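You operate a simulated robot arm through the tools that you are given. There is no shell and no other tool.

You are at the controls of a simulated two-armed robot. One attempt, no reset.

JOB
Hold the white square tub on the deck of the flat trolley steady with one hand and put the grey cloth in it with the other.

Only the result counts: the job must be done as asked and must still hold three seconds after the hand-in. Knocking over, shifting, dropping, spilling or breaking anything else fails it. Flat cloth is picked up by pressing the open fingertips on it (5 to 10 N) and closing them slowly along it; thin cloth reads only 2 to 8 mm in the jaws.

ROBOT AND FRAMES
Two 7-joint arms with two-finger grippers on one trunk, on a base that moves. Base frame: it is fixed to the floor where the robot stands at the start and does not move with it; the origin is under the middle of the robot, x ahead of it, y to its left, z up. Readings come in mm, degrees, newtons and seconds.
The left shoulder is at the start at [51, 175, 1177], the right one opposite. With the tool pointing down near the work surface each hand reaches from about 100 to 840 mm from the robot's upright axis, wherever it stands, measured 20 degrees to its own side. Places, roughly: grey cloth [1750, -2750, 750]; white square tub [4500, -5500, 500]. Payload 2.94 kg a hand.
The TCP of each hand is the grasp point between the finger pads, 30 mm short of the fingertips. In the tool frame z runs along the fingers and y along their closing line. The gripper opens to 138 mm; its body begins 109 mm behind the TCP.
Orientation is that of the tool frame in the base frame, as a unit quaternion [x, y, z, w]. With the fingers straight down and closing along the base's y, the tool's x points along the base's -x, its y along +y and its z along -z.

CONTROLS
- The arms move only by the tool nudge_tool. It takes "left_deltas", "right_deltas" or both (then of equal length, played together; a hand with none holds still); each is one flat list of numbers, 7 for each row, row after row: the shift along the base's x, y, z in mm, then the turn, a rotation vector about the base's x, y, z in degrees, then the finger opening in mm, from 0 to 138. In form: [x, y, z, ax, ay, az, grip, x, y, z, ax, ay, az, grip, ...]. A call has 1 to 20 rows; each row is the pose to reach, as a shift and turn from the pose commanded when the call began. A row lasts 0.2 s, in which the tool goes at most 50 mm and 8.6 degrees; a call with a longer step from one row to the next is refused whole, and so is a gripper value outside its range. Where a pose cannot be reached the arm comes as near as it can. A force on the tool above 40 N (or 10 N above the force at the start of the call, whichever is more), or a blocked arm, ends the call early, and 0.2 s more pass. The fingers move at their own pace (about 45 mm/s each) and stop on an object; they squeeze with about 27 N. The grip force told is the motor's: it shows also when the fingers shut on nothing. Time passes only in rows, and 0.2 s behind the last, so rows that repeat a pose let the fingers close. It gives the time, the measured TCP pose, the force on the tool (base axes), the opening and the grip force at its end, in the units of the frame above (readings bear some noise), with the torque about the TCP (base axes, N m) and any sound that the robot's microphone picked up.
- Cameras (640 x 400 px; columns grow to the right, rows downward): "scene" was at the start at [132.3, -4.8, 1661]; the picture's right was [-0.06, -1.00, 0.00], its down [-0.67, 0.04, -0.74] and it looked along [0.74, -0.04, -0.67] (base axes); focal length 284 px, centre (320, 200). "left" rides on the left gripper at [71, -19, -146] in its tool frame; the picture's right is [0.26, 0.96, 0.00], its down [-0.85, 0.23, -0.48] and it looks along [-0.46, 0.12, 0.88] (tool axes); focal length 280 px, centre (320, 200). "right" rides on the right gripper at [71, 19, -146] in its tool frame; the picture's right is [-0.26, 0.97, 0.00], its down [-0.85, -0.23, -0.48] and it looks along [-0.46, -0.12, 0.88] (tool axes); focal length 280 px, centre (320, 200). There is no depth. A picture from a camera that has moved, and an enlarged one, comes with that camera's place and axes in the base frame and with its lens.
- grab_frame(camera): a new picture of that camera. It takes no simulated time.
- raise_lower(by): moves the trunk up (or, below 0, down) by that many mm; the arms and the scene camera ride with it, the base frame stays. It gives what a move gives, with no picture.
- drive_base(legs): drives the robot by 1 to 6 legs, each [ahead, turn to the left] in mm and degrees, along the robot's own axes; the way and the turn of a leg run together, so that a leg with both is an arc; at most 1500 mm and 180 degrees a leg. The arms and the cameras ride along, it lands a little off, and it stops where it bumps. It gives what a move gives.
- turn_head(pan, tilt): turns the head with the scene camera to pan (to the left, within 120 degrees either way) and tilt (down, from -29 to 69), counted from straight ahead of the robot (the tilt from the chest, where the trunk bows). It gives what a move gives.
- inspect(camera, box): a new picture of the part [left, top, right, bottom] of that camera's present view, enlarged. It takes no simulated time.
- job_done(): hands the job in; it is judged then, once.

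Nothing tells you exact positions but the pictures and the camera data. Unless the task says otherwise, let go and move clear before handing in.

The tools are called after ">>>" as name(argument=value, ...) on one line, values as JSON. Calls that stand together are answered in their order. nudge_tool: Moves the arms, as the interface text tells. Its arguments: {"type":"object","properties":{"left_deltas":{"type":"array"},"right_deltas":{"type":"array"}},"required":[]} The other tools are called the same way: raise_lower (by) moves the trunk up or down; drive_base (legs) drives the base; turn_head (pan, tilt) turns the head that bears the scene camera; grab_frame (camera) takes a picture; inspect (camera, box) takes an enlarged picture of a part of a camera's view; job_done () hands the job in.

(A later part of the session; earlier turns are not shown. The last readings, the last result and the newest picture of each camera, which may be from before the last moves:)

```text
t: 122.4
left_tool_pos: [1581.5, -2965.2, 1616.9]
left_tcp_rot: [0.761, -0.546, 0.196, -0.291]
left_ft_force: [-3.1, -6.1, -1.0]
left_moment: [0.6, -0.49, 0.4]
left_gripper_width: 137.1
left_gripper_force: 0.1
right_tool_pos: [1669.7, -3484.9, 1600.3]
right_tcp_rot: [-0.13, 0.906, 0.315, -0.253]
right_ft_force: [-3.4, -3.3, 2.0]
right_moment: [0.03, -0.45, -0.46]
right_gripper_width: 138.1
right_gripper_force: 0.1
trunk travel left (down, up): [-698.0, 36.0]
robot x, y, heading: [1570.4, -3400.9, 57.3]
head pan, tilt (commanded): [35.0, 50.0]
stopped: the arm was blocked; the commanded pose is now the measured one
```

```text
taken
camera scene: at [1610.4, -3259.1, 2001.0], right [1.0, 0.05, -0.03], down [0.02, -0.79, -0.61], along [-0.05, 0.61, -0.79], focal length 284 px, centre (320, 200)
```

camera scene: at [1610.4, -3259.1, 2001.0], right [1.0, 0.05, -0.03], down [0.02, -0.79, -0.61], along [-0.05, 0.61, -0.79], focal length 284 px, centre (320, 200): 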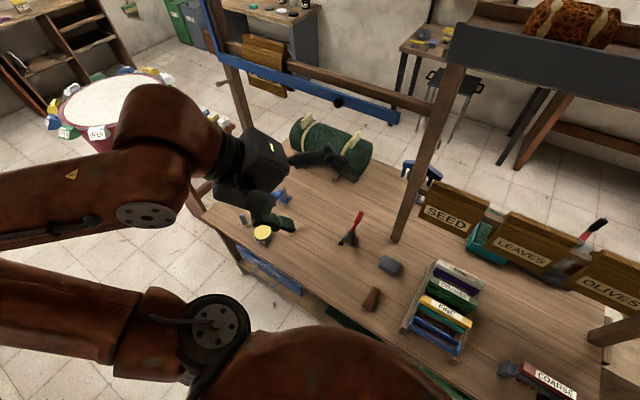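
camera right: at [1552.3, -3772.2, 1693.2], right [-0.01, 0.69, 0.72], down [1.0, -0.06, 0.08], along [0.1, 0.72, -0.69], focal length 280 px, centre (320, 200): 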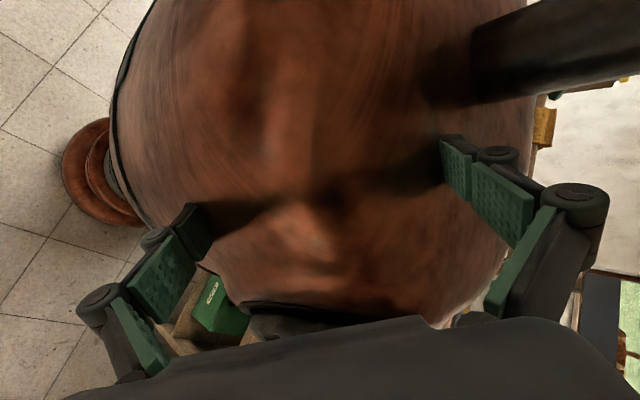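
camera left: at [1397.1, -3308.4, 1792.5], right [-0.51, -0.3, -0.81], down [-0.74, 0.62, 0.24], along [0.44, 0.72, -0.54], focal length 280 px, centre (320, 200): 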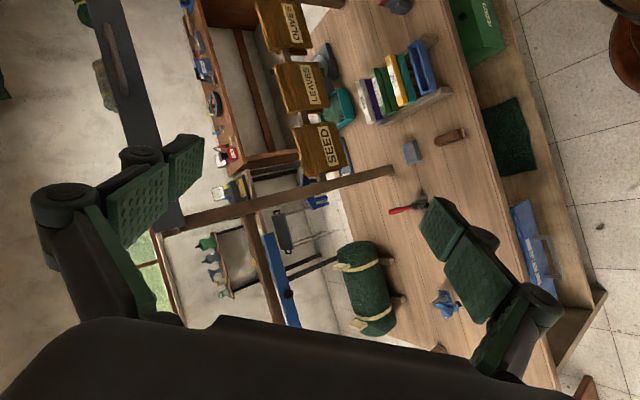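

Only 2 mm that time. I watch the undisturbed cycle again now that the arms sit differently, to see if its size has changed.

>>> turn_head(pan=0, tilt=50)

>>> grab_frame(camera="scene")

>>> turn_head(pan=0, tilt=51)

>>> grab_frame(camera="right")

>>> turn_head(pan=0, tilt=50)

>>> grab_frame(camera="scene")

>>> turn_head(pan=0, tilt=51)

>>> grab_frame(camera="scene")

>>> turn_head(pan=0, tilt=50)

>>> grab_frame(camera="scene")

```text
t: 123.4
left_tool_pos: [1487.0, -3117.3, 1660.4]
left_tcp_rot: [0.733, -0.544, 0.191, -0.36]
left_ft_force: [3.2, 3.5, 2.9]
left_moment: [-0.38, 0.47, -0.2]
left_gripper_width: 138.0
left_gripper_force: 0.1
right_tool_pos: [1578.1, -3630.3, 1585.7]
right_tcp_rot: [-0.16, 0.891, 0.368, -0.211]
right_ft_force: [1.4, 2.1, 2.5]
right_moment: [-0.24, 0.04, 0.25]
right_gripper_width: 138.1
right_gripper_force: 0.1
trunk travel left (down, up): [-698.0, 36.0]
robot x, y, heading: [1570.3, -3399.7, 57.9]
head pan, tilt (commanded): [0.0, 50.0]
```

```text
taken
camera scene: at [1540.8, -3451.9, 2007.2], right [0.85, -0.53, 0.0], down [-0.39, -0.62, -0.69], along [0.36, 0.58, -0.73], focal length 284 px, centre (320, 200)
```

scene: 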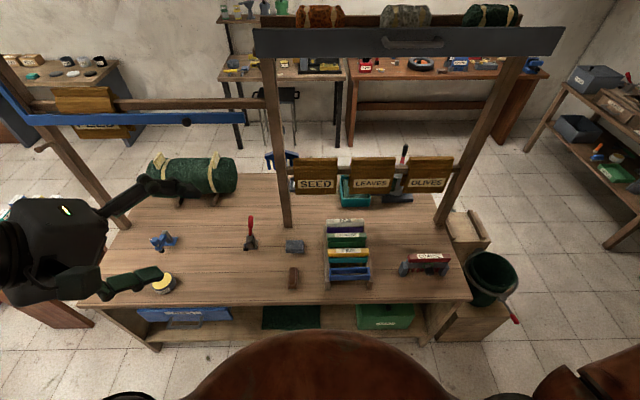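

```text
t: 124.0
left_tool_pos: [1559.9, -3046.9, 1659.4]
left_tcp_rot: [0.709, -0.559, 0.24, -0.357]
left_ft_force: [-0.8, -1.3, -0.2]
left_moment: [0.09, -0.14, 0.01]
left_gripper_width: 138.1
left_gripper_force: 0.1
right_tool_pos: [1622.2, -3552.0, 1586.2]
right_tcp_rot: [-0.201, 0.874, 0.385, -0.218]
right_ft_force: [-1.2, -2.1, 0.8]
right_moment: [0.12, -0.11, -0.28]
right_gripper_width: 138.2
right_gripper_force: 0.1
trunk travel left (down, up): [-698.0, 36.0]
robot x, y, heading: [1572.5, -3403.4, 57.8]
head pan, tilt (commanded): [0.0, 51.0]
```

```text
taken
camera right: at [1637.8, -3662.9, 1707.0], right [0.04, 0.74, 0.67], down [1.0, 0.02, -0.08], along [-0.07, 0.68, -0.73], focal length 280 px, centre (320, 200)
```

right: 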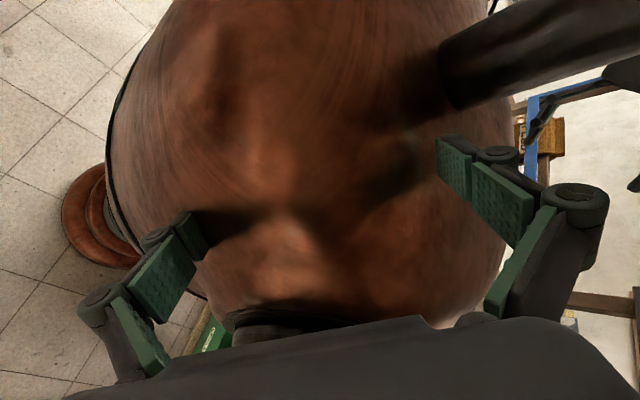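

```text
t: 124.6
left_tool_pos: [1557.6, -2945.7, 1605.0]
left_tcp_rot: [0.797, -0.518, 0.185, -0.249]
left_ft_force: [-0.4, 2.3, -1.5]
left_moment: [-0.16, -0.14, -0.1]
left_gripper_width: 138.1
left_gripper_force: 0.0
right_tool_pos: [1649.6, -3500.0, 1651.8]
right_tcp_rot: [-0.072, 0.895, 0.267, -0.35]
right_ft_force: [0.4, 0.8, 2.6]
right_moment: [-0.09, -0.09, 0.02]
right_gripper_width: 138.0
right_gripper_force: 0.0
trunk travel left (down, up): [-698.0, 36.0]
robot x, y, heading: [1572.5, -3402.8, 57.8]
head pan, tilt (commanded): [0.0, 50.0]
```

```text
taken
camera scene: at [1693.1, -3208.8, 1999.7], right [0.85, -0.53, 0.0], down [-0.44, -0.69, -0.57], along [0.31, 0.49, -0.82], focal length 284 px, centre (320, 200)
```

scene: 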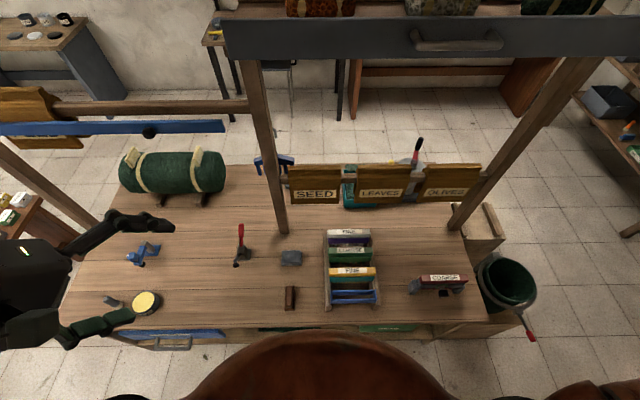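

```text
t: 125.2
left_tool_pos: [1487.4, -3114.3, 1661.7]
left_tcp_rot: [0.733, -0.545, 0.191, -0.359]
left_ft_force: [2.6, 3.6, 3.0]
left_moment: [-0.35, 0.46, -0.19]
left_gripper_width: 137.6
left_gripper_force: 0.0
right_tool_pos: [1579.2, -3628.8, 1585.4]
right_tcp_rot: [-0.159, 0.892, 0.368, -0.209]
right_ft_force: [1.1, 1.9, 2.0]
right_moment: [-0.28, 0.05, 0.23]
right_gripper_width: 137.9
right_gripper_force: 0.1
trunk travel left (down, up): [-698.0, 36.0]
robot x, y, heading: [1570.6, -3399.9, 57.7]
head pan, tilt (commanded): [0.0, 51.0]
```

```text
taken
camera scene: at [1542.1, -3448.3, 2005.5], right [0.85, -0.53, 0.0], down [-0.4, -0.63, -0.67], along [0.36, 0.57, -0.74], focal length 284 px, centre (320, 200)
```

scene: 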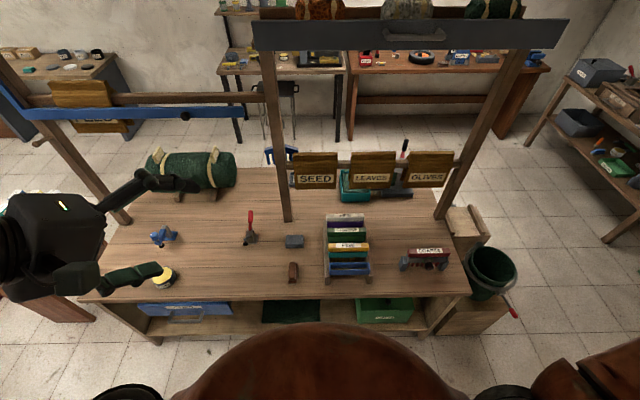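

```text
t: 125.8
left_tool_pos: [1559.2, -3048.3, 1659.8]
left_tcp_rot: [0.709, -0.558, 0.24, -0.357]
left_ft_force: [-1.9, 0.1, -0.2]
left_moment: [0.06, -0.12, -0.04]
left_gripper_width: 138.3
left_gripper_force: 0.1
right_tool_pos: [1621.4, -3552.6, 1586.3]
right_tcp_rot: [-0.201, 0.874, 0.385, -0.218]
right_ft_force: [-0.9, -2.8, 0.0]
right_moment: [0.14, -0.13, -0.23]
right_gripper_width: 138.3
right_gripper_force: 0.0
trunk travel left (down, up): [-698.0, 36.0]
robot x, y, heading: [1567.4, -3399.3, 57.9]
head pan, tilt (commanded): [0.0, 50.0]
```

```text
taken
camera scene: at [1574.1, -3394.4, 2002.3], right [0.85, -0.53, 0.0], down [-0.4, -0.63, -0.66], along [0.35, 0.56, -0.75], focal length 284 px, centre (320, 200)
```

scene: 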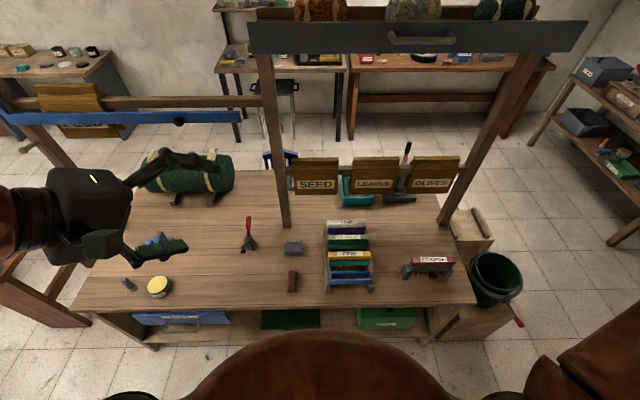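

The cycle repeats exactly every 1.8 s and the arms flail with it, which is what cuts calls short; in the original arm pose they did not flail. I ratchet the hands back toward their starting pose with short nudges, right hand up and outward first.

>>> nudge_tool(left_deltas=[16, 25, -35, -0.3, 6, -4.6, 138, 32, 50, -70, -0.6, 12, -9, 138], right_deltas=[30, -18, 32, 0, 0, 0, 138, 60, -36, 64, 0, 0, 0, 138])

>>> nudge_tool(left_deltas=[16, 25, -35, -0.3, 6, -4.6, 138, 32, 50, -70, -0.6, 12, -9, 138], right_deltas=[30, -18, 32, 0, 0, 0, 138, 60, -36, 64, 0, 0, 0, 138])

>>> nudge_tool(left_deltas=[16, 25, -35, -0.3, 6, -4.6, 138, 32, 50, -70, -0.6, 12, -9, 138], right_deltas=[30, -18, 32, 0, 0, 0, 138, 60, -36, 64, 0, 0, 0, 138])

>>> grab_frame(camera="scene")

```text
t: 126.2
left_tool_pos: [1610.9, -2933.1, 1603.4]
left_tcp_rot: [0.747, -0.571, 0.189, -0.284]
left_ft_force: [-3.0, -3.0, -0.5]
left_moment: [0.29, -0.34, 0.13]
left_gripper_width: 137.6
left_gripper_force: 0.2
right_tool_pos: [1703.5, -3466.6, 1599.6]
right_tcp_rot: [-0.14, 0.901, 0.324, -0.251]
right_ft_force: [-1.8, -4.4, 0.4]
right_moment: [0.24, -0.22, -0.42]
right_gripper_width: 138.2
right_gripper_force: 0.0
trunk travel left (down, up): [-698.0, 36.0]
robot x, y, heading: [1567.6, -3400.3, 57.7]
head pan, tilt (commanded): [0.0, 50.0]
stopped in row 1 (left hand): the arm was blocked; the commanded pose is now the measured one
```

```text
t: 126.5
left_tool_pos: [1558.7, -2934.1, 1552.4]
left_tcp_rot: [0.807, -0.528, 0.2, -0.176]
left_ft_force: [0.1, 0.0, -1.2]
left_moment: [-0.16, -0.04, -0.11]
left_gripper_width: 138.2
left_gripper_force: 0.0
right_tool_pos: [1658.2, -3542.1, 1668.1]
right_tcp_rot: [-0.095, 0.893, 0.257, -0.358]
right_ft_force: [0.0, 0.9, 1.4]
right_moment: [-0.12, -0.09, 0.06]
right_gripper_width: 138.1
right_gripper_force: 0.1
trunk travel left (down, up): [-698.0, 36.0]
robot x, y, heading: [1571.2, -3400.5, 57.9]
head pan, tilt (commanded): [0.0, 50.0]
stopped in row 1 (left hand): the arm was blocked; the commanded pose is now the measured one
```

```text
t: 126.8
left_tool_pos: [1495.5, -3024.6, 1542.4]
left_tcp_rot: [0.777, -0.573, 0.194, -0.175]
left_ft_force: [3.1, 2.1, 0.8]
left_moment: [-0.26, 0.24, -0.08]
left_gripper_width: 137.9
left_gripper_force: 0.0
right_tool_pos: [1595.5, -3692.0, 1671.6]
right_tcp_rot: [-0.095, 0.883, 0.266, -0.376]
right_ft_force: [2.1, 0.5, -0.2]
right_moment: [-0.05, 0.13, 0.12]
right_gripper_width: 137.9
right_gripper_force: 0.0
trunk travel left (down, up): [-698.0, 36.0]
robot x, y, heading: [1567.8, -3402.2, 57.9]
head pan, tilt (commanded): [0.0, 50.0]
stopped in row 1 (left hand): the arm was blocked; the commanded pose is now the measured one
```

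```text
taken
camera scene: at [1620.1, -3332.7, 1998.3], right [0.85, -0.53, 0.0], down [-0.41, -0.65, -0.63], along [0.34, 0.54, -0.77], focal length 284 px, centre (320, 200)
```

scene: 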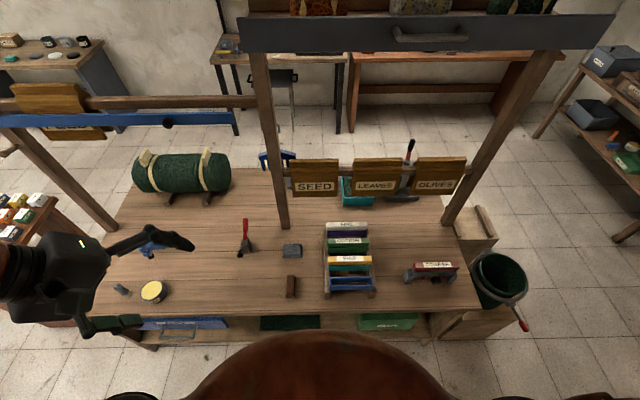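

The left hand is coming down well; the right still sits behind the shoulder. I continue, now pulling the right hand forward and up.

>>> nudge_tool(left_deltas=[20, 32, -30, -0.3, 6, -4.6, 138, 40, 64, -60, -0.6, 12, -9, 138], right_deltas=[30, 33, 18, 0, 0, 0, 138, 60, 66, 36, 0, 0, 0, 138])

>>> nudge_tool(left_deltas=[20, 32, -30, -0.3, 6, -4.6, 138, 40, 64, -60, -0.6, 12, -9, 138], right_deltas=[30, 33, 18, 0, 0, 0, 138, 60, 66, 36, 0, 0, 0, 138])

>>> nudge_tool(left_deltas=[20, 32, -30, -0.3, 6, -4.6, 138, 40, 64, -60, -0.6, 12, -9, 138], right_deltas=[30, 33, 18, 0, 0, 0, 138, 60, 66, 36, 0, 0, 0, 138])

>>> nudge_tool(left_deltas=[20, 32, -30, -0.3, 6, -4.6, 138, 40, 64, -60, -0.6, 12, -9, 138], right_deltas=[30, 33, 18, 0, 0, 0, 138, 60, 66, 36, 0, 0, 0, 138])

>>> grab_frame(camera="scene")

```text
t: 127.2
left_tool_pos: [1466.8, -3099.1, 1565.3]
left_tcp_rot: [0.761, -0.584, 0.175, -0.223]
left_ft_force: [1.9, 3.1, -3.0]
left_moment: [-0.36, 0.15, -0.22]
left_gripper_width: 137.8
left_gripper_force: 0.1
right_tool_pos: [1555.2, -3745.5, 1641.3]
right_tcp_rot: [-0.143, 0.883, 0.325, -0.307]
right_ft_force: [2.0, -1.3, -0.8]
right_moment: [0.16, 0.28, 0.07]
right_gripper_width: 138.0
right_gripper_force: 0.2
trunk travel left (down, up): [-698.0, 36.0]
robot x, y, heading: [1570.4, -3403.6, 57.7]
head pan, tilt (commanded): [0.0, 50.0]
stopped in row 1 (left hand): the arm was blocked; the commanded pose is now the measured one
```

```text
t: 127.5
left_tool_pos: [1547.6, -3019.1, 1693.7]
left_tcp_rot: [0.657, -0.603, 0.217, -0.397]
left_ft_force: [0.4, -0.7, 0.0]
left_moment: [0.03, -0.09, 0.06]
left_gripper_width: 137.8
left_gripper_force: 0.1
right_tool_pos: [1605.9, -3644.5, 1605.3]
right_tcp_rot: [-0.139, 0.877, 0.384, -0.252]
right_ft_force: [-0.6, -1.1, -0.5]
right_moment: [0.15, -0.02, -0.16]
right_gripper_width: 137.8
right_gripper_force: 0.1
trunk travel left (down, up): [-698.0, 36.0]
robot x, y, heading: [1567.9, -3398.9, 58.0]
head pan, tilt (commanded): [0.0, 50.0]
stopped in row 1 (left hand): the arm was blocked; the commanded pose is now the measured one
```

```text
t: 127.8
left_tool_pos: [1665.2, -2862.4, 1694.7]
left_tcp_rot: [-0.623, 0.639, -0.18, 0.413]
left_ft_force: [-0.6, 0.3, 1.7]
left_moment: [-0.15, 0.16, -0.03]
left_gripper_width: 137.8
left_gripper_force: 0.1
right_tool_pos: [1708.3, -3483.2, 1609.9]
right_tcp_rot: [-0.12, 0.865, 0.376, -0.309]
right_ft_force: [-73.4, -51.7, 46.5]
right_moment: [-4.92, 3.96, -2.89]
right_gripper_width: 139.1
right_gripper_force: 0.0
trunk travel left (down, up): [-698.0, 36.0]
robot x, y, heading: [1569.2, -3395.6, 57.9]
head pan, tilt (commanded): [0.0, 50.0]
stopped in row 1 (left hand): the arm was blocked; the commanded pose is now the measured one
```

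```text
t: 128.4
left_tool_pos: [1657.5, -2699.7, 1453.5]
left_tcp_rot: [0.725, -0.66, 0.139, -0.139]
left_ft_force: [-0.6, 2.7, 1.4]
left_moment: [-0.3, -0.05, -0.11]
left_gripper_width: 138.3
left_gripper_force: 0.0
right_tool_pos: [1778.9, -3409.6, 1662.3]
right_tcp_rot: [-0.083, 0.893, 0.258, -0.36]
right_ft_force: [0.7, 2.4, 0.5]
right_moment: [-0.15, 0.03, 0.12]
right_gripper_width: 138.0
right_gripper_force: 0.0
trunk travel left (down, up): [-698.0, 36.0]
robot x, y, heading: [1571.9, -3398.8, 57.7]
head pan, tilt (commanded): [0.0, 50.0]
stopped in row 2 (left hand): the arm was blocked; the commanded pose is now the measured one
```

```text
taken
camera scene: at [1743.1, -3122.9, 1994.9], right [0.85, -0.53, 0.0], down [-0.45, -0.71, -0.54], along [0.29, 0.45, -0.84], focal length 284 px, centre (320, 200)
```

scene: 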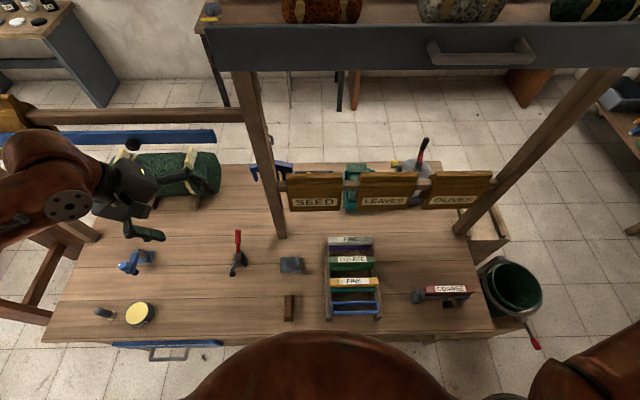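

The left hand is back near its normal pose in front of the trunk, but the swing got larger. I hold off and watch the passive motion for a cycle.

>>> turn_head(pan=0, tilt=51)

>>> grab_frame(camera="scene")

>>> turn_head(pan=0, tilt=50)

>>> turn_head(pan=0, tilt=51)

>>> turn_head(pan=0, tilt=50)

>>> turn_head(pan=0, tilt=51)

>>> turn_head(pan=0, tilt=50)

>>> grab_frame(camera="scene")

```text
t: 129.0
left_tool_pos: [1591.3, -2807.2, 1482.2]
left_tcp_rot: [0.718, -0.66, 0.135, -0.175]
left_ft_force: [0.0, 0.3, 0.9]
left_moment: [-0.07, 0.03, -0.06]
left_gripper_width: 138.0
left_gripper_force: 0.2
right_tool_pos: [1708.3, -3524.4, 1644.6]
right_tcp_rot: [-0.106, 0.89, 0.296, -0.329]
right_ft_force: [1.3, 1.0, -1.1]
right_moment: [-0.03, 0.09, 0.09]
right_gripper_width: 138.2
right_gripper_force: 0.0
trunk travel left (down, up): [-698.0, 36.0]
robot x, y, heading: [1569.1, -3399.5, 57.7]
head pan, tilt (commanded): [0.0, 51.0]
```

```text
taken
camera scene: at [1654.8, -3266.1, 1999.5], right [0.85, -0.53, 0.0], down [-0.43, -0.68, -0.59], along [0.32, 0.5, -0.81], focal length 284 px, centre (320, 200)
```

scene: 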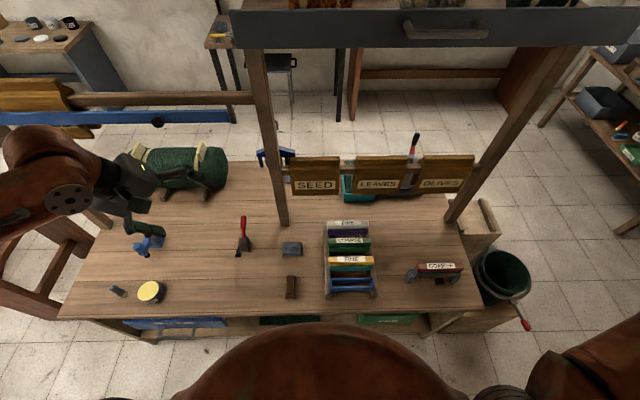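

```text
t: 129.6
left_tool_pos: [1617.0, -2917.8, 1647.5]
left_tcp_rot: [-0.622, 0.681, -0.164, 0.35]
left_ft_force: [3.1, -4.2, 3.8]
left_moment: [0.22, 0.46, 0.39]
left_gripper_width: 137.8
left_gripper_force: 0.0
right_tool_pos: [1671.6, -3575.2, 1627.0]
right_tcp_rot: [-0.124, 0.875, 0.375, -0.28]
right_ft_force: [-34.7, -120.2, 17.6]
right_moment: [-8.18, 0.89, -1.69]
right_gripper_width: 138.3
right_gripper_force: 0.1
trunk travel left (down, up): [-698.0, 36.0]
robot x, y, heading: [1569.7, -3400.9, 57.7]
head pan, tilt (commanded): [0.0, 50.0]
```

```text
t: 130.2
left_tool_pos: [1638.1, -2749.9, 1472.3]
left_tcp_rot: [0.719, -0.655, 0.156, -0.174]
left_ft_force: [-7.7, 4.9, -13.0]
left_moment: [-0.57, -1.42, -0.36]
left_gripper_width: 137.7
left_gripper_force: 0.0
right_tool_pos: [1749.1, -3454.7, 1637.3]
right_tcp_rot: [-0.109, 0.891, 0.302, -0.321]
right_ft_force: [-3.9, -9.7, -0.6]
right_moment: [0.72, -0.14, -0.9]
right_gripper_width: 137.7
right_gripper_force: 0.0
trunk travel left (down, up): [-698.0, 36.0]
robot x, y, heading: [1570.7, -3395.8, 57.7]
head pan, tilt (commanded): [0.0, 51.0]
```

```text
t: 130.9
left_tool_pos: [1631.3, -2741.0, 1462.5]
left_tcp_rot: [0.724, -0.659, 0.14, -0.15]
left_ft_force: [0.2, 0.5, 0.2]
left_moment: [-0.13, 0.04, -0.04]
left_gripper_width: 137.6
left_gripper_force: 0.2
right_tool_pos: [1751.5, -3453.7, 1663.1]
right_tcp_rot: [-0.083, 0.893, 0.266, -0.354]
right_ft_force: [0.1, 0.4, 0.4]
right_moment: [-0.08, 0.02, 0.08]
right_gripper_width: 137.9
right_gripper_force: 0.1
trunk travel left (down, up): [-698.0, 36.0]
robot x, y, heading: [1574.1, -3401.9, 57.8]
head pan, tilt (commanded): [0.0, 50.0]
```

```text
t: 131.5
left_tool_pos: [1567.7, -2912.3, 1582.2]
left_tcp_rot: [-0.665, 0.67, -0.156, 0.29]
left_ft_force: [4.2, -0.7, 15.1]
left_moment: [-0.19, 1.38, 0.08]
left_gripper_width: 138.0
left_gripper_force: 0.7
right_tool_pos: [1657.7, -3594.4, 1623.3]
right_tcp_rot: [-0.131, 0.88, 0.374, -0.261]
right_ft_force: [1.2, 4.7, 2.8]
right_moment: [-0.51, -0.04, 0.45]
right_gripper_width: 137.6
right_gripper_force: 0.0
trunk travel left (down, up): [-698.0, 36.0]
robot x, y, heading: [1572.1, -3401.8, 57.6]
head pan, tilt (commanded): [0.0, 51.0]
```

```text
t: 132.1
left_tool_pos: [1638.8, -2800.4, 1531.6]
left_tcp_rot: [0.687, -0.668, 0.155, -0.241]
left_ft_force: [-5.4, 2.9, -11.8]
left_moment: [-0.09, -1.2, -0.14]
left_gripper_width: 137.8
left_gripper_force: 0.0
right_tool_pos: [1740.5, -3478.4, 1623.9]
right_tcp_rot: [-0.113, 0.888, 0.335, -0.294]
right_ft_force: [-0.1, -3.0, 0.1]
right_moment: [0.16, -0.06, -0.25]
right_gripper_width: 138.1
right_gripper_force: 0.0
trunk travel left (down, up): [-698.0, 36.0]
robot x, y, heading: [1571.1, -3396.9, 57.9]
head pan, tilt (commanded): [0.0, 50.0]
```

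```text
taken
camera scene: at [1629.3, -3321.1, 1997.5], right [0.84, -0.53, 0.0], down [-0.42, -0.66, -0.63], along [0.33, 0.53, -0.78], focal length 284 px, centre (320, 200)
```

scene: 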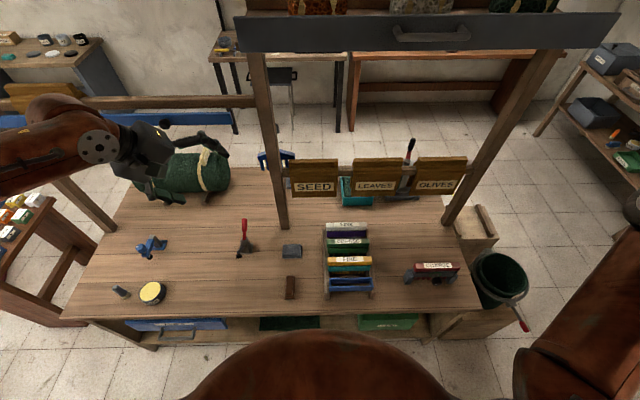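

It now dwells longer in the forward lean, which fits the idea that the robot teeters because its weight is balanced over the axle with the right arm thrown back. Bringing the right arm forward should make it rest on its front, so I keep pulling the right hand forward during the forward phase.

>>> nudge_tool(right_deltas=[31, 34, 10, 0, 0, 0, 138, 62, 68, 20, 0, 0, 0, 138, 93, 102, 30, 0, 0, 0, 138, 124, 136, 40, 0, 0, 0, 138, 155, 170, 40, 0, 0, 0, 138, 186, 204, 30, 0, 0, 0, 138])

>>> nudge_tool(right_deltas=[31, 34, 10, 0, 0, 0, 138, 62, 68, 20, 0, 0, 0, 138, 93, 102, 30, 0, 0, 0, 138, 124, 136, 40, 0, 0, 0, 138, 155, 170, 40, 0, 0, 0, 138, 186, 204, 30, 0, 0, 0, 138])

>>> grab_frame(camera="scene")

```text
t: 132.6
left_tool_pos: [1613.2, -2770.8, 1418.8]
left_tcp_rot: [0.734, -0.661, 0.114, -0.108]
left_ft_force: [-9.6, 0.4, 6.4]
left_moment: [0.03, -0.33, 0.1]
left_gripper_width: 138.0
left_gripper_force: 0.1
right_tool_pos: [1764.8, -3467.1, 1657.5]
right_tcp_rot: [-0.12, 0.89, 0.271, -0.346]
right_ft_force: [4.0, -2.0, 4.9]
right_moment: [0.04, -0.18, 0.3]
right_gripper_width: 137.8
right_gripper_force: 0.1
trunk travel left (down, up): [-698.0, 36.0]
robot x, y, heading: [1574.1, -3397.7, 57.4]
head pan, tilt (commanded): [0.0, 50.0]
stopped in row 2 (left hand): the arm was blocked; the commanded pose is now the measured one
```

```text
t: 132.9
left_tool_pos: [1592.2, -2809.5, 1383.9]
left_tcp_rot: [0.738, -0.663, 0.092, -0.089]
left_ft_force: [1.3, 3.5, 4.1]
left_moment: [-0.27, 0.32, -0.09]
left_gripper_width: 136.0
left_gripper_force: 0.1
right_tool_pos: [1721.4, -3548.8, 1700.1]
right_tcp_rot: [-0.127, 0.873, 0.241, -0.404]
right_ft_force: [0.6, 1.2, -1.5]
right_moment: [-0.03, 0.21, 0.2]
right_gripper_width: 138.2
right_gripper_force: 0.2
trunk travel left (down, up): [-698.0, 36.0]
robot x, y, heading: [1572.7, -3403.9, 57.5]
head pan, tilt (commanded): [0.0, 50.0]
stopped in row 1 (left hand): the arm was blocked; the commanded pose is now the measured one
```

```text
taken
camera scene: at [1705.5, -3192.2, 1998.9], right [0.84, -0.54, 0.0], down [-0.44, -0.69, -0.57], along [0.31, 0.48, -0.82], focal length 284 px, centre (320, 200)
```

scene: 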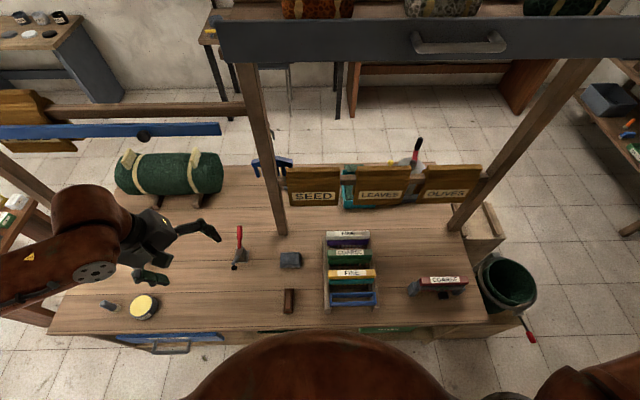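

The left hand is now low and nearly upright in pose. I keep pulling the right hand forward in repeated short calls.

>>> nudge_tool(right_deltas=[30, 36, 0, 0, 0, 0, 138, 60, 72, 0, 0, 0, 0, 138, 90, 108, 0, 0, 0, 0, 138])

>>> nudge_tool(right_deltas=[30, 36, 0, 0, 0, 0, 138, 60, 72, 0, 0, 0, 0, 138, 90, 108, 0, 0, 0, 0, 138])

>>> nudge_tool(right_deltas=[30, 36, 0, 0, 0, 0, 138, 60, 72, 0, 0, 0, 0, 138, 90, 108, 0, 0, 0, 0, 138])

>>> nudge_tool(right_deltas=[30, 36, 0, 0, 0, 0, 138, 60, 72, 0, 0, 0, 0, 138, 90, 108, 0, 0, 0, 0, 138])

>>> grab_frame(camera="scene")

```text
t: 133.2
left_tool_pos: [1463.8, -2844.2, 1436.7]
left_tcp_rot: [0.796, -0.592, -0.12, -0.041]
left_ft_force: [-32.6, -9.6, 66.0]
left_moment: [0.01, -2.62, -0.89]
left_gripper_width: 132.7
left_gripper_force: 0.0
right_tool_pos: [1650.1, -3677.4, 1725.3]
right_tcp_rot: [-0.178, 0.844, 0.246, -0.441]
right_ft_force: [-3.7, 8.4, 1.3]
right_moment: [-0.56, -0.28, 0.69]
right_gripper_width: 137.1
right_gripper_force: 0.1
trunk travel left (down, up): [-698.0, 36.0]
robot x, y, heading: [1572.5, -3396.9, 57.8]
head pan, tilt (commanded): [0.0, 50.0]
stopped in row 1 (left hand): the force on the tool passed its limit at 57 N (the readings are from after the stop); the commanded pose is now the measured one
```

```text
t: 133.5
left_tool_pos: [1457.5, -3034.6, 1386.2]
left_tcp_rot: [0.752, -0.634, 0.177, -0.029]
left_ft_force: [-54.0, -28.9, 14.3]
left_moment: [3.67, -4.3, 0.83]
left_gripper_width: 133.3
left_gripper_force: 0.0
right_tool_pos: [1562.2, -3789.8, 1657.0]
right_tcp_rot: [-0.182, 0.863, 0.292, -0.37]
right_ft_force: [1.3, 1.9, 0.0]
right_moment: [-0.13, 0.11, 0.22]
right_gripper_width: 137.0
right_gripper_force: 0.1
trunk travel left (down, up): [-698.0, 36.0]
robot x, y, heading: [1572.3, -3397.3, 57.0]
head pan, tilt (commanded): [0.0, 50.0]
stopped in row 1 (left hand): the arm was blocked; the commanded pose is now the measured one
```

```text
t: 133.8
left_tool_pos: [1500.6, -2977.5, 1463.9]
left_tcp_rot: [0.747, -0.624, 0.17, -0.157]
left_ft_force: [-5.5, -4.3, -16.9]
left_moment: [0.48, -1.72, 0.23]
left_gripper_width: 137.8
left_gripper_force: 0.0
right_tool_pos: [1630.5, -3731.1, 1638.6]
right_tcp_rot: [-0.171, 0.848, 0.334, -0.375]
right_ft_force: [1.8, -3.1, -6.7]
right_moment: [0.65, 0.74, -0.25]
right_gripper_width: 138.0
right_gripper_force: 0.1
trunk travel left (down, up): [-698.0, 36.0]
robot x, y, heading: [1570.4, -3398.0, 57.3]
head pan, tilt (commanded): [0.0, 50.0]
stopped in row 1 (left hand): the arm was blocked; the commanded pose is now the measured one
```

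```text
t: 134.2
left_tool_pos: [1579.3, -2833.4, 1466.2]
left_tcp_rot: [0.724, -0.641, 0.175, -0.185]
left_ft_force: [-3.6, 5.7, -1.1]
left_moment: [-0.55, -0.23, -0.38]
left_gripper_width: 137.8
left_gripper_force: 0.2
right_tool_pos: [1704.6, -3545.7, 1637.7]
right_tcp_rot: [-0.131, 0.854, 0.304, -0.4]
right_ft_force: [-1.4, -2.8, -1.7]
right_moment: [0.19, 0.14, -0.19]
right_gripper_width: 137.7
right_gripper_force: 0.0
trunk travel left (down, up): [-698.0, 36.0]
robot x, y, heading: [1573.4, -3393.3, 57.4]
head pan, tilt (commanded): [0.0, 50.0]
stopped in row 1 (left hand): the arm was blocked; the commanded pose is now the measured one
```

```text
taken
camera scene: at [1596.2, -3339.9, 1997.2], right [0.84, -0.54, 0.01], down [-0.41, -0.65, -0.64], along [0.35, 0.54, -0.77], focal length 284 px, centre (320, 200)
```

scene: 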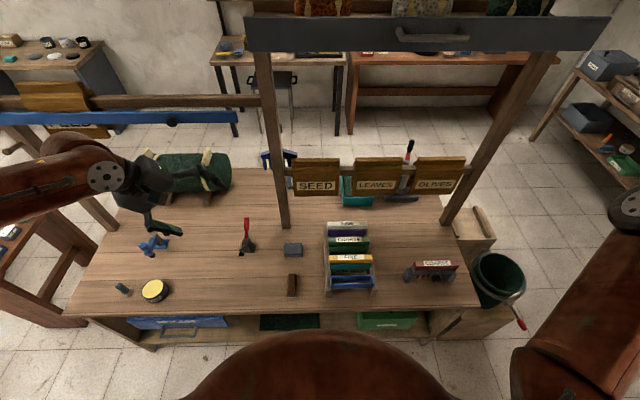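

The arms seem to be re-solving to hold the hands still in space while the trunk rocks, which feeds the rocking; during base drives they ride along instead. I try tiny drive legs to let the swing die with the arms riding.

>>> drive_base(legs=[[-3, 0], [-3, 0], [-3, 0], [-3, 0]])

>>> grab_frame(camera="scene")

```text
t: 135.1
left_tool_pos: [1579.1, -2826.3, 1379.0]
left_tcp_rot: [0.806, -0.56, 0.157, -0.108]
left_ft_force: [-21.4, 15.2, 11.9]
left_moment: [-2.0, -0.93, -0.66]
left_gripper_width: 137.7
left_gripper_force: 0.0
right_tool_pos: [1669.4, -3722.1, 1766.2]
right_tcp_rot: [-0.244, 0.767, 0.213, -0.554]
right_ft_force: [0.4, 6.1, 0.1]
right_moment: [-0.22, 0.03, 0.7]
right_gripper_width: 137.5
right_gripper_force: 0.0
trunk travel left (down, up): [-698.0, 36.0]
robot x, y, heading: [1569.6, -3399.3, 57.2]
head pan, tilt (commanded): [0.0, 50.0]
stopped in leg 2: the robot was blocked; the commanded pose is now the measured one
```

```text
taken
camera scene: at [1701.6, -3195.0, 2000.5], right [0.84, -0.54, 0.0], down [-0.44, -0.69, -0.57], along [0.31, 0.48, -0.82], focal length 284 px, centre (320, 200)
```

scene: 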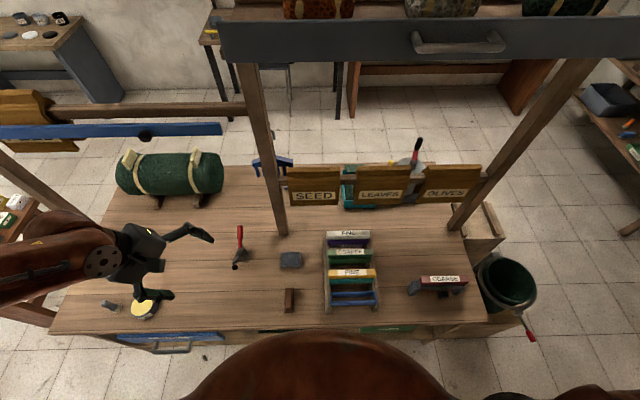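

One tiny leg went through. I repeat single tiny legs, which let time pass with the arms riding along, and check the amplitude.

>>> drive_base(legs=[[-1, 0]])

>>> drive_base(legs=[[-1, 0]])

>>> drive_base(legs=[[-1, 0]])

>>> drive_base(legs=[[-1, 0]])

>>> grab_frame(camera="scene")

```text
t: 135.9
left_tool_pos: [1460.5, -3001.9, 1476.8]
left_tcp_rot: [0.79, -0.531, 0.198, -0.234]
left_ft_force: [-1.7, -2.3, -1.7]
left_moment: [0.21, -0.32, 0.2]
left_gripper_width: 138.1
left_gripper_force: 0.1
right_tool_pos: [1503.0, -3938.1, 1665.9]
right_tcp_rot: [-0.261, 0.796, 0.264, -0.477]
right_ft_force: [-3.8, 2.0, -6.0]
right_moment: [-0.02, 0.4, 0.21]
right_gripper_width: 138.0
right_gripper_force: 0.0
trunk travel left (down, up): [-698.0, 36.0]
robot x, y, heading: [1570.5, -3398.4, 57.5]
head pan, tilt (commanded): [0.0, 50.0]
stopped in leg 1: the robot was blocked; the commanded pose is now the measured one
```

```text
t: 136.6
left_tool_pos: [1569.5, -2743.8, 1457.6]
left_tcp_rot: [0.811, -0.502, 0.187, -0.236]
left_ft_force: [0.5, 0.6, -6.9]
left_moment: [0.06, -0.3, -0.03]
left_gripper_width: 137.6
left_gripper_force: 0.0
right_tool_pos: [1667.7, -3626.1, 1658.0]
right_tcp_rot: [-0.168, 0.804, 0.249, -0.514]
right_ft_force: [1.1, -0.2, 3.2]
right_moment: [-0.11, -0.3, 0.04]
right_gripper_width: 137.8
right_gripper_force: 0.0
trunk travel left (down, up): [-698.0, 36.0]
robot x, y, heading: [1567.1, -3400.6, 57.5]
head pan, tilt (commanded): [0.0, 50.0]
stopped in leg 1: the robot was blocked; the commanded pose is now the measured one
```

```text
t: 137.3
left_tool_pos: [1622.6, -2738.9, 1359.6]
left_tcp_rot: [0.838, -0.485, 0.2, -0.149]
left_ft_force: [-2.1, -0.9, -1.8]
left_moment: [0.01, -0.21, 0.05]
left_gripper_width: 137.8
left_gripper_force: 0.1
right_tool_pos: [1705.0, -3697.4, 1813.6]
right_tcp_rot: [-0.229, 0.706, 0.138, -0.656]
right_ft_force: [4.6, 0.9, 0.0]
right_moment: [-0.02, 0.1, 0.04]
right_gripper_width: 138.0
right_gripper_force: 0.1
trunk travel left (down, up): [-698.0, 36.0]
robot x, y, heading: [1577.4, -3389.6, 58.6]
head pan, tilt (commanded): [0.0, 50.0]
stopped in leg 1: the robot was blocked; the commanded pose is now the measured one
```

```text
t: 138.1
left_tool_pos: [1473.5, -2965.1, 1448.4]
left_tcp_rot: [0.807, -0.484, 0.204, -0.27]
left_ft_force: [3.0, -4.2, -12.0]
left_moment: [0.55, -0.42, 0.28]
left_gripper_width: 138.0
left_gripper_force: 0.1
right_tool_pos: [1482.0, -4024.3, 1726.2]
right_tcp_rot: [-0.289, 0.708, 0.21, -0.609]
right_ft_force: [-1.5, 7.4, 3.2]
right_moment: [-0.13, -0.32, 0.86]
right_gripper_width: 137.4
right_gripper_force: 0.1
trunk travel left (down, up): [-698.0, 36.0]
robot x, y, heading: [1567.9, -3392.2, 57.1]
head pan, tilt (commanded): [0.0, 50.0]
stopped in leg 1: the robot was blocked; the commanded pose is now the measured one
```

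```text
taken
camera scene: at [1516.4, -3474.6, 2009.0], right [0.84, -0.54, 0.0], down [-0.39, -0.6, -0.7], along [0.38, 0.59, -0.71], focal length 284 px, centre (320, 200)
```

scene: 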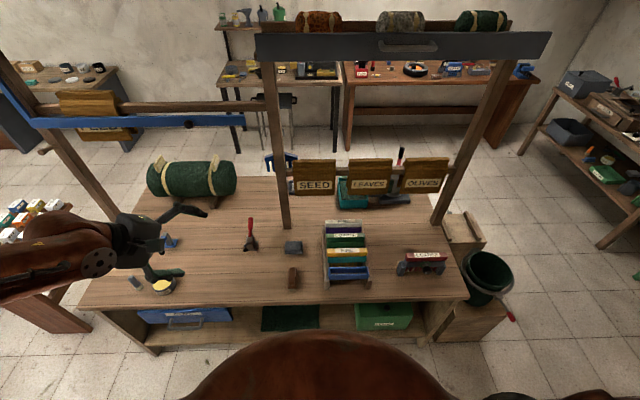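

The right arm has swung out behind me and the bench things are still untouched. I stop commanding and measure the passive rocking amplitude now and again some seconds later, to learn whether it decays at all.

>>> turn_head(pan=0, tilt=51)

>>> grab_frame(camera="scene")

>>> turn_head(pan=0, tilt=50)

>>> grab_frame(camera="scene")

>>> turn_head(pan=0, tilt=51)

>>> grab_frame(camera="scene")

>>> turn_head(pan=0, tilt=50)

>>> grab_frame(camera="scene")

```text
t: 138.7
left_tool_pos: [1510.5, -2904.3, 1481.1]
left_tcp_rot: [0.8, -0.448, 0.247, -0.312]
left_ft_force: [-1.5, -1.1, -0.4]
left_moment: [0.05, -0.07, 0.06]
left_gripper_width: 137.9
left_gripper_force: 0.2
right_tool_pos: [1495.8, -3986.3, 1733.5]
right_tcp_rot: [-0.27, 0.716, 0.17, -0.62]
right_ft_force: [-0.3, -1.3, 0.2]
right_moment: [0.04, 0.03, -0.16]
right_gripper_width: 138.0
right_gripper_force: 0.1
trunk travel left (down, up): [-698.0, 36.0]
robot x, y, heading: [1573.4, -3392.6, 57.2]
head pan, tilt (commanded): [0.0, 51.0]
```

```text
taken
camera scene: at [1528.5, -3460.7, 2006.8], right [0.84, -0.54, 0.0], down [-0.4, -0.62, -0.68], along [0.37, 0.57, -0.73], focal length 284 px, centre (320, 200)
```

scene: 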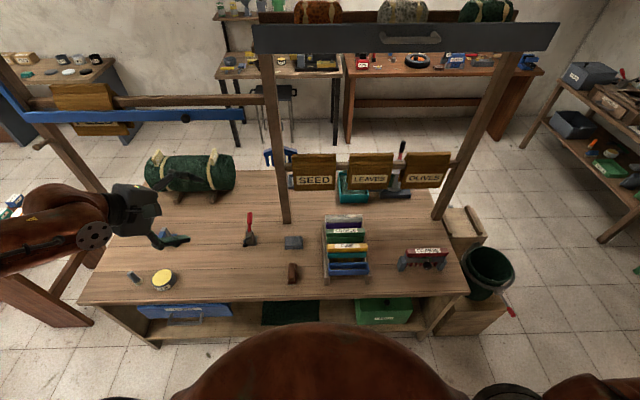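

```text
t: 139.3
left_tool_pos: [1570.7, -2739.6, 1424.7]
left_tcp_rot: [0.838, -0.448, 0.171, -0.261]
left_ft_force: [-0.8, 1.3, 0.8]
left_moment: [-0.13, -0.04, -0.04]
left_gripper_width: 137.7
left_gripper_force: 0.1
right_tool_pos: [1640.1, -3820.9, 1789.8]
right_tcp_rot: [-0.277, 0.67, 0.226, -0.651]
right_ft_force: [2.0, 0.5, -0.1]
right_moment: [0.0, 0.06, -0.05]
right_gripper_width: 138.0
right_gripper_force: 0.0
trunk travel left (down, up): [-698.0, 36.0]
robot x, y, heading: [1570.9, -3391.0, 57.3]
head pan, tilt (commanded): [0.0, 50.0]
```

```text
taken
camera scene: at [1710.8, -3182.0, 1998.8], right [0.84, -0.54, 0.0], down [-0.45, -0.69, -0.57], along [0.31, 0.47, -0.82], focal length 284 px, centre (320, 200)
```

scene: 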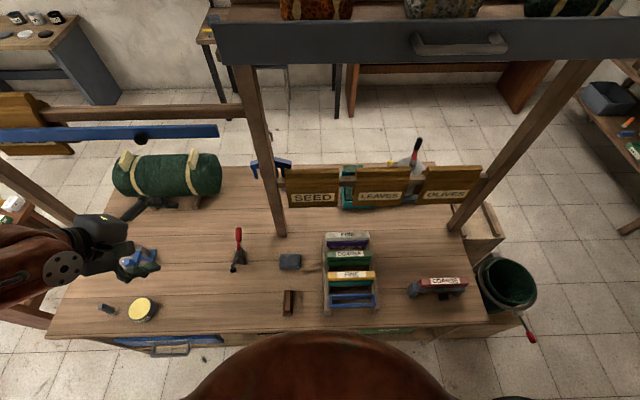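

```text
t: 139.9
left_tool_pos: [1510.3, -2832.5, 1446.2]
left_tcp_rot: [0.826, -0.449, 0.171, -0.294]
left_ft_force: [-0.1, 1.6, 0.2]
left_moment: [-0.18, 0.09, -0.12]
left_gripper_width: 138.0
left_gripper_force: 0.0
right_tool_pos: [1567.5, -3933.9, 1747.8]
right_tcp_rot: [-0.301, 0.676, 0.24, -0.629]
right_ft_force: [0.4, 1.9, 0.3]
right_moment: [-0.05, -0.07, 0.21]
right_gripper_width: 138.0
right_gripper_force: 0.0
trunk travel left (down, up): [-698.0, 36.0]
robot x, y, heading: [1570.1, -3394.1, 57.2]
head pan, tilt (commanded): [0.0, 51.0]
```

```text
taken
camera scene: at [1626.5, -3311.1, 1998.0], right [0.84, -0.54, 0.0], down [-0.43, -0.66, -0.61], along [0.33, 0.51, -0.79], focal length 284 px, centre (320, 200)
```

scene: 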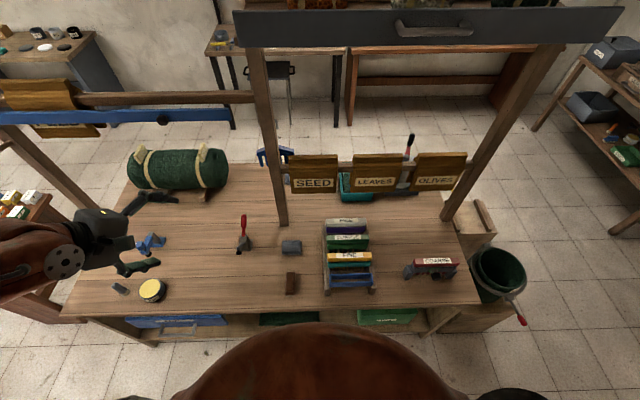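

```text
t: 140.5
left_tool_pos: [1495.8, -2920.1, 1489.5]
left_tcp_rot: [0.798, -0.45, 0.238, -0.321]
left_ft_force: [-1.5, -0.8, 0.7]
left_moment: [0.09, -0.04, 0.07]
left_gripper_width: 138.2
left_gripper_force: 0.1
right_tool_pos: [1484.0, -4012.4, 1732.1]
right_tcp_rot: [-0.275, 0.716, 0.172, -0.618]
right_ft_force: [-1.6, -0.2, -0.8]
right_moment: [0.01, 0.05, -0.07]
right_gripper_width: 137.9
right_gripper_force: 0.0
trunk travel left (down, up): [-698.0, 36.0]
robot x, y, heading: [1571.8, -3393.7, 57.2]
head pan, tilt (commanded): [0.0, 50.0]
```

```text
taken
camera scene: at [1510.9, -3484.0, 2009.2], right [0.84, -0.54, 0.0], down [-0.38, -0.6, -0.7], along [0.38, 0.59, -0.71], focal length 284 px, centre (320, 200)
```

scene: 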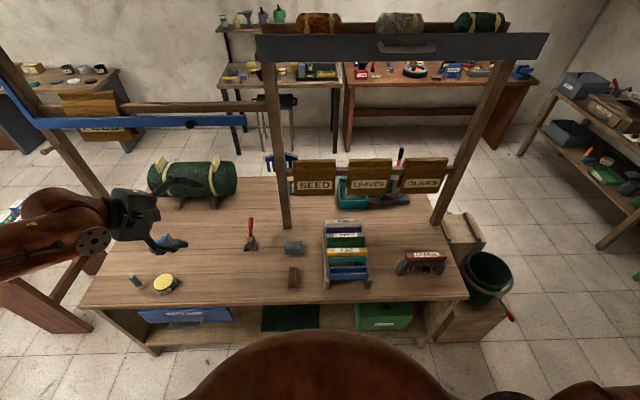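

The rocking is nearly undamped like a block on its edges (amplitude about 5.5°, period growing with amplitude), so I must damp it actively. A short drive in the lean direction, centred on the extreme, should take energy out; I try one forward at the next forward extreme.

>>> turn_head(pan=0, tilt=51)

>>> grab_frame(camera="scene")

>>> drive_base(legs=[[30, 0]])

>>> grab_frame(camera="scene")

```text
t: 141.1
left_tool_pos: [1566.6, -2794.5, 1405.0]
left_tcp_rot: [0.832, -0.467, 0.194, -0.228]
left_ft_force: [-5.3, 6.1, 5.3]
left_moment: [-0.64, -0.28, -0.47]
left_gripper_width: 137.6
left_gripper_force: 0.1
right_tool_pos: [1612.7, -3842.8, 1782.4]
right_tcp_rot: [-0.257, 0.697, 0.183, -0.644]
right_ft_force: [0.0, -3.4, 2.9]
right_moment: [0.0, -0.48, -0.36]
right_gripper_width: 138.2
right_gripper_force: 0.1
trunk travel left (down, up): [-698.0, 36.0]
robot x, y, heading: [1571.9, -3394.3, 57.3]
head pan, tilt (commanded): [0.0, 51.0]
```

```text
taken
camera scene: at [1674.7, -3233.8, 1999.1], right [0.84, -0.54, 0.0], down [-0.44, -0.69, -0.58], along [0.31, 0.48, -0.82], focal length 284 px, centre (320, 200)
```

scene: 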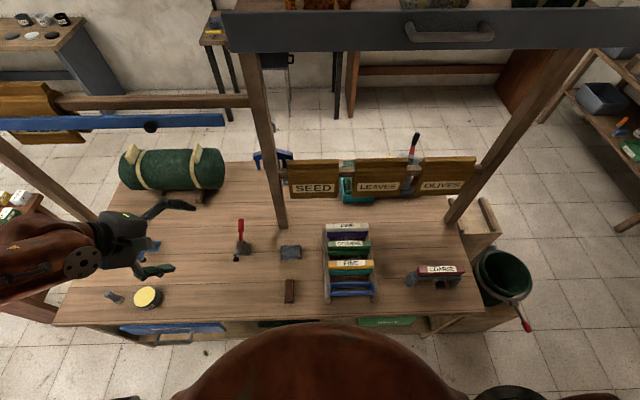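

```text
t: 141.8
left_tool_pos: [1456.2, -2860.1, 1474.4]
left_tcp_rot: [0.814, -0.411, 0.214, -0.35]
left_ft_force: [-2.8, 0.7, -0.8]
left_moment: [0.01, -0.31, -0.1]
left_gripper_width: 137.7
left_gripper_force: 0.0
right_tool_pos: [1501.3, -4024.4, 1659.1]
right_tcp_rot: [-0.369, 0.685, 0.311, -0.546]
right_ft_force: [-0.2, -3.4, 0.2]
right_moment: [0.01, 0.09, -0.5]
right_gripper_width: 138.2
right_gripper_force: 1.0
trunk travel left (down, up): [-698.0, 36.0]
robot x, y, heading: [1579.3, -3385.5, 57.2]
head pan, tilt (commanded): [0.0, 51.0]
stopped in leg 1: the robot was blocked; the commanded pose is now the measured one
```

```text
taken
camera scene: at [1601.3, -3349.3, 1996.3], right [0.84, -0.54, 0.0], down [-0.42, -0.65, -0.63], along [0.34, 0.53, -0.77], focal length 284 px, centre (320, 200)
```

scene: 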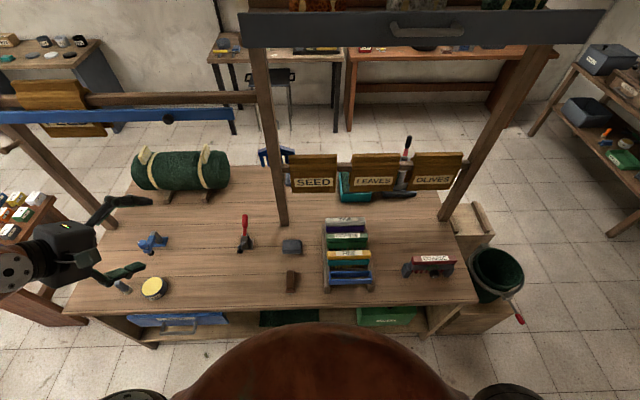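

The base moved 11 mm forward before the cut, and the trunk is now swinging back. I do the mirrored step now: a short backward leg for the back extreme.

>>> drive_base(legs=[[-40, 0]])

>>> grab_frame(camera="scene")

```text
t: 142.8
left_tool_pos: [1533.6, -2717.8, 1573.4]
left_tcp_rot: [0.757, -0.361, 0.271, -0.473]
left_ft_force: [-2.6, -1.4, 0.7]
left_moment: [-0.02, -0.05, -0.03]
left_gripper_width: 138.1
left_gripper_force: 0.1
right_tool_pos: [1505.2, -3909.9, 1743.7]
right_tcp_rot: [-0.242, 0.716, 0.166, -0.634]
right_ft_force: [0.3, -1.2, -1.2]
right_moment: [0.11, 0.15, -0.21]
right_gripper_width: 138.1
right_gripper_force: 0.1
trunk travel left (down, up): [-698.0, 36.0]
robot x, y, heading: [1556.4, -3419.0, 57.3]
head pan, tilt (commanded): [0.0, 51.0]
stopped in leg 1: the robot was blocked; the commanded pose is now the measured one
```

```text
taken
camera scene: at [1585.2, -3390.5, 1997.8], right [0.84, -0.54, 0.0], down [-0.42, -0.65, -0.64], along [0.34, 0.54, -0.77], focal length 284 px, centre (320, 200)
```

scene: 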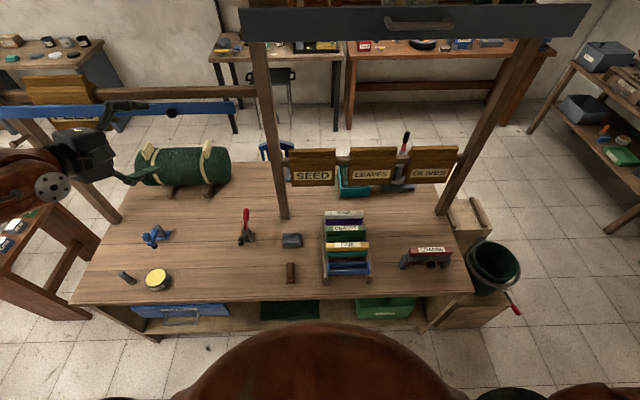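

That one went its whole 40 mm. The trunk is now coming forward again, so I follow with a forward leg.

>>> drive_base(legs=[[35, 0]])

>>> grab_frame(camera="scene")

```text
t: 143.6
left_tool_pos: [1579.3, -2750.5, 1474.9]
left_tcp_rot: [0.786, -0.417, 0.236, -0.391]
left_ft_force: [0.9, 1.0, 0.4]
left_moment: [-0.07, 0.13, 0.02]
left_gripper_width: 137.7
left_gripper_force: 0.0
right_tool_pos: [1575.6, -3855.8, 1734.2]
right_tcp_rot: [-0.298, 0.658, 0.29, -0.627]
right_ft_force: [1.4, 2.4, 3.1]
right_moment: [-0.03, -0.38, 0.16]
right_gripper_width: 137.8
right_gripper_force: 0.1
trunk travel left (down, up): [-698.0, 36.0]
robot x, y, heading: [1557.8, -3409.3, 56.8]
head pan, tilt (commanded): [0.0, 51.0]
stopped in leg 1: the robot was blocked; the commanded pose is now the measured one
```

```text
taken
camera scene: at [1670.6, -3252.8, 1999.1], right [0.84, -0.54, 0.0], down [-0.45, -0.69, -0.57], along [0.31, 0.48, -0.82], focal length 284 px, centre (320, 200)
```

scene: 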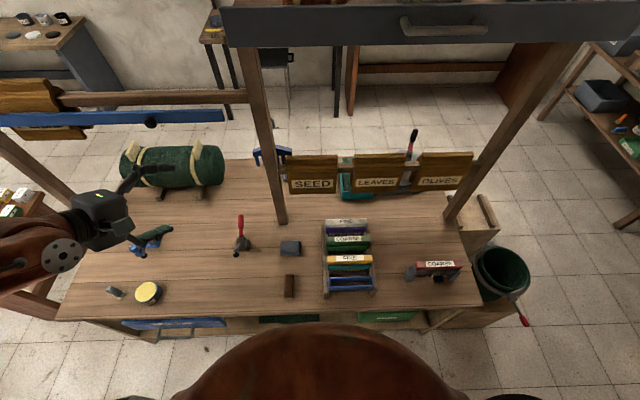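

Backward legs seem to work best, and backing off also gives clearance. The trunk leans forward now, so I give a longer backward leg timed over the coming back swing.

>>> drive_base(legs=[[-90, 0]])

>>> grab_frame(camera="scene")

```text
t: 144.3
left_tool_pos: [1472.8, -2897.6, 1587.9]
left_tcp_rot: [0.721, -0.388, 0.281, -0.501]
left_ft_force: [0.9, -1.6, 0.3]
left_moment: [0.04, 0.0, 0.16]
left_gripper_width: 138.0
left_gripper_force: 0.0
right_tool_pos: [1392.8, -4005.5, 1663.6]
right_tcp_rot: [-0.323, 0.683, 0.339, -0.561]
right_ft_force: [-2.6, 3.8, -1.2]
right_moment: [0.01, 0.2, 0.5]
right_gripper_width: 137.8
right_gripper_force: 0.0
trunk travel left (down, up): [-698.0, 36.0]
robot x, y, heading: [1555.6, -3422.3, 57.4]
head pan, tilt (commanded): [0.0, 51.0]
stopped in leg 1: the robot was blocked; the commanded pose is now the measured one
```

```text
taken
camera scene: at [1485.1, -3531.9, 2008.6], right [0.84, -0.54, 0.0], down [-0.39, -0.6, -0.7], along [0.38, 0.59, -0.71], focal length 284 px, centre (320, 200)
```

scene: 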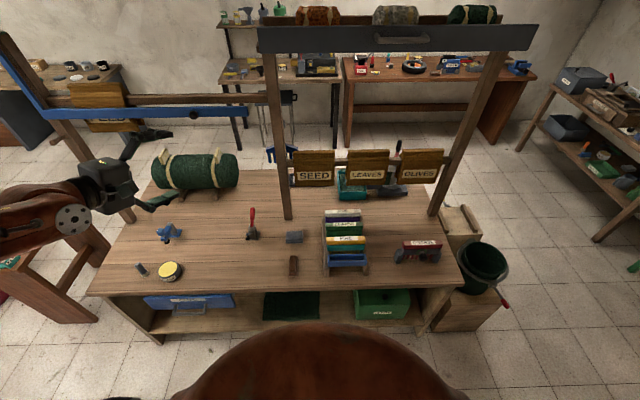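

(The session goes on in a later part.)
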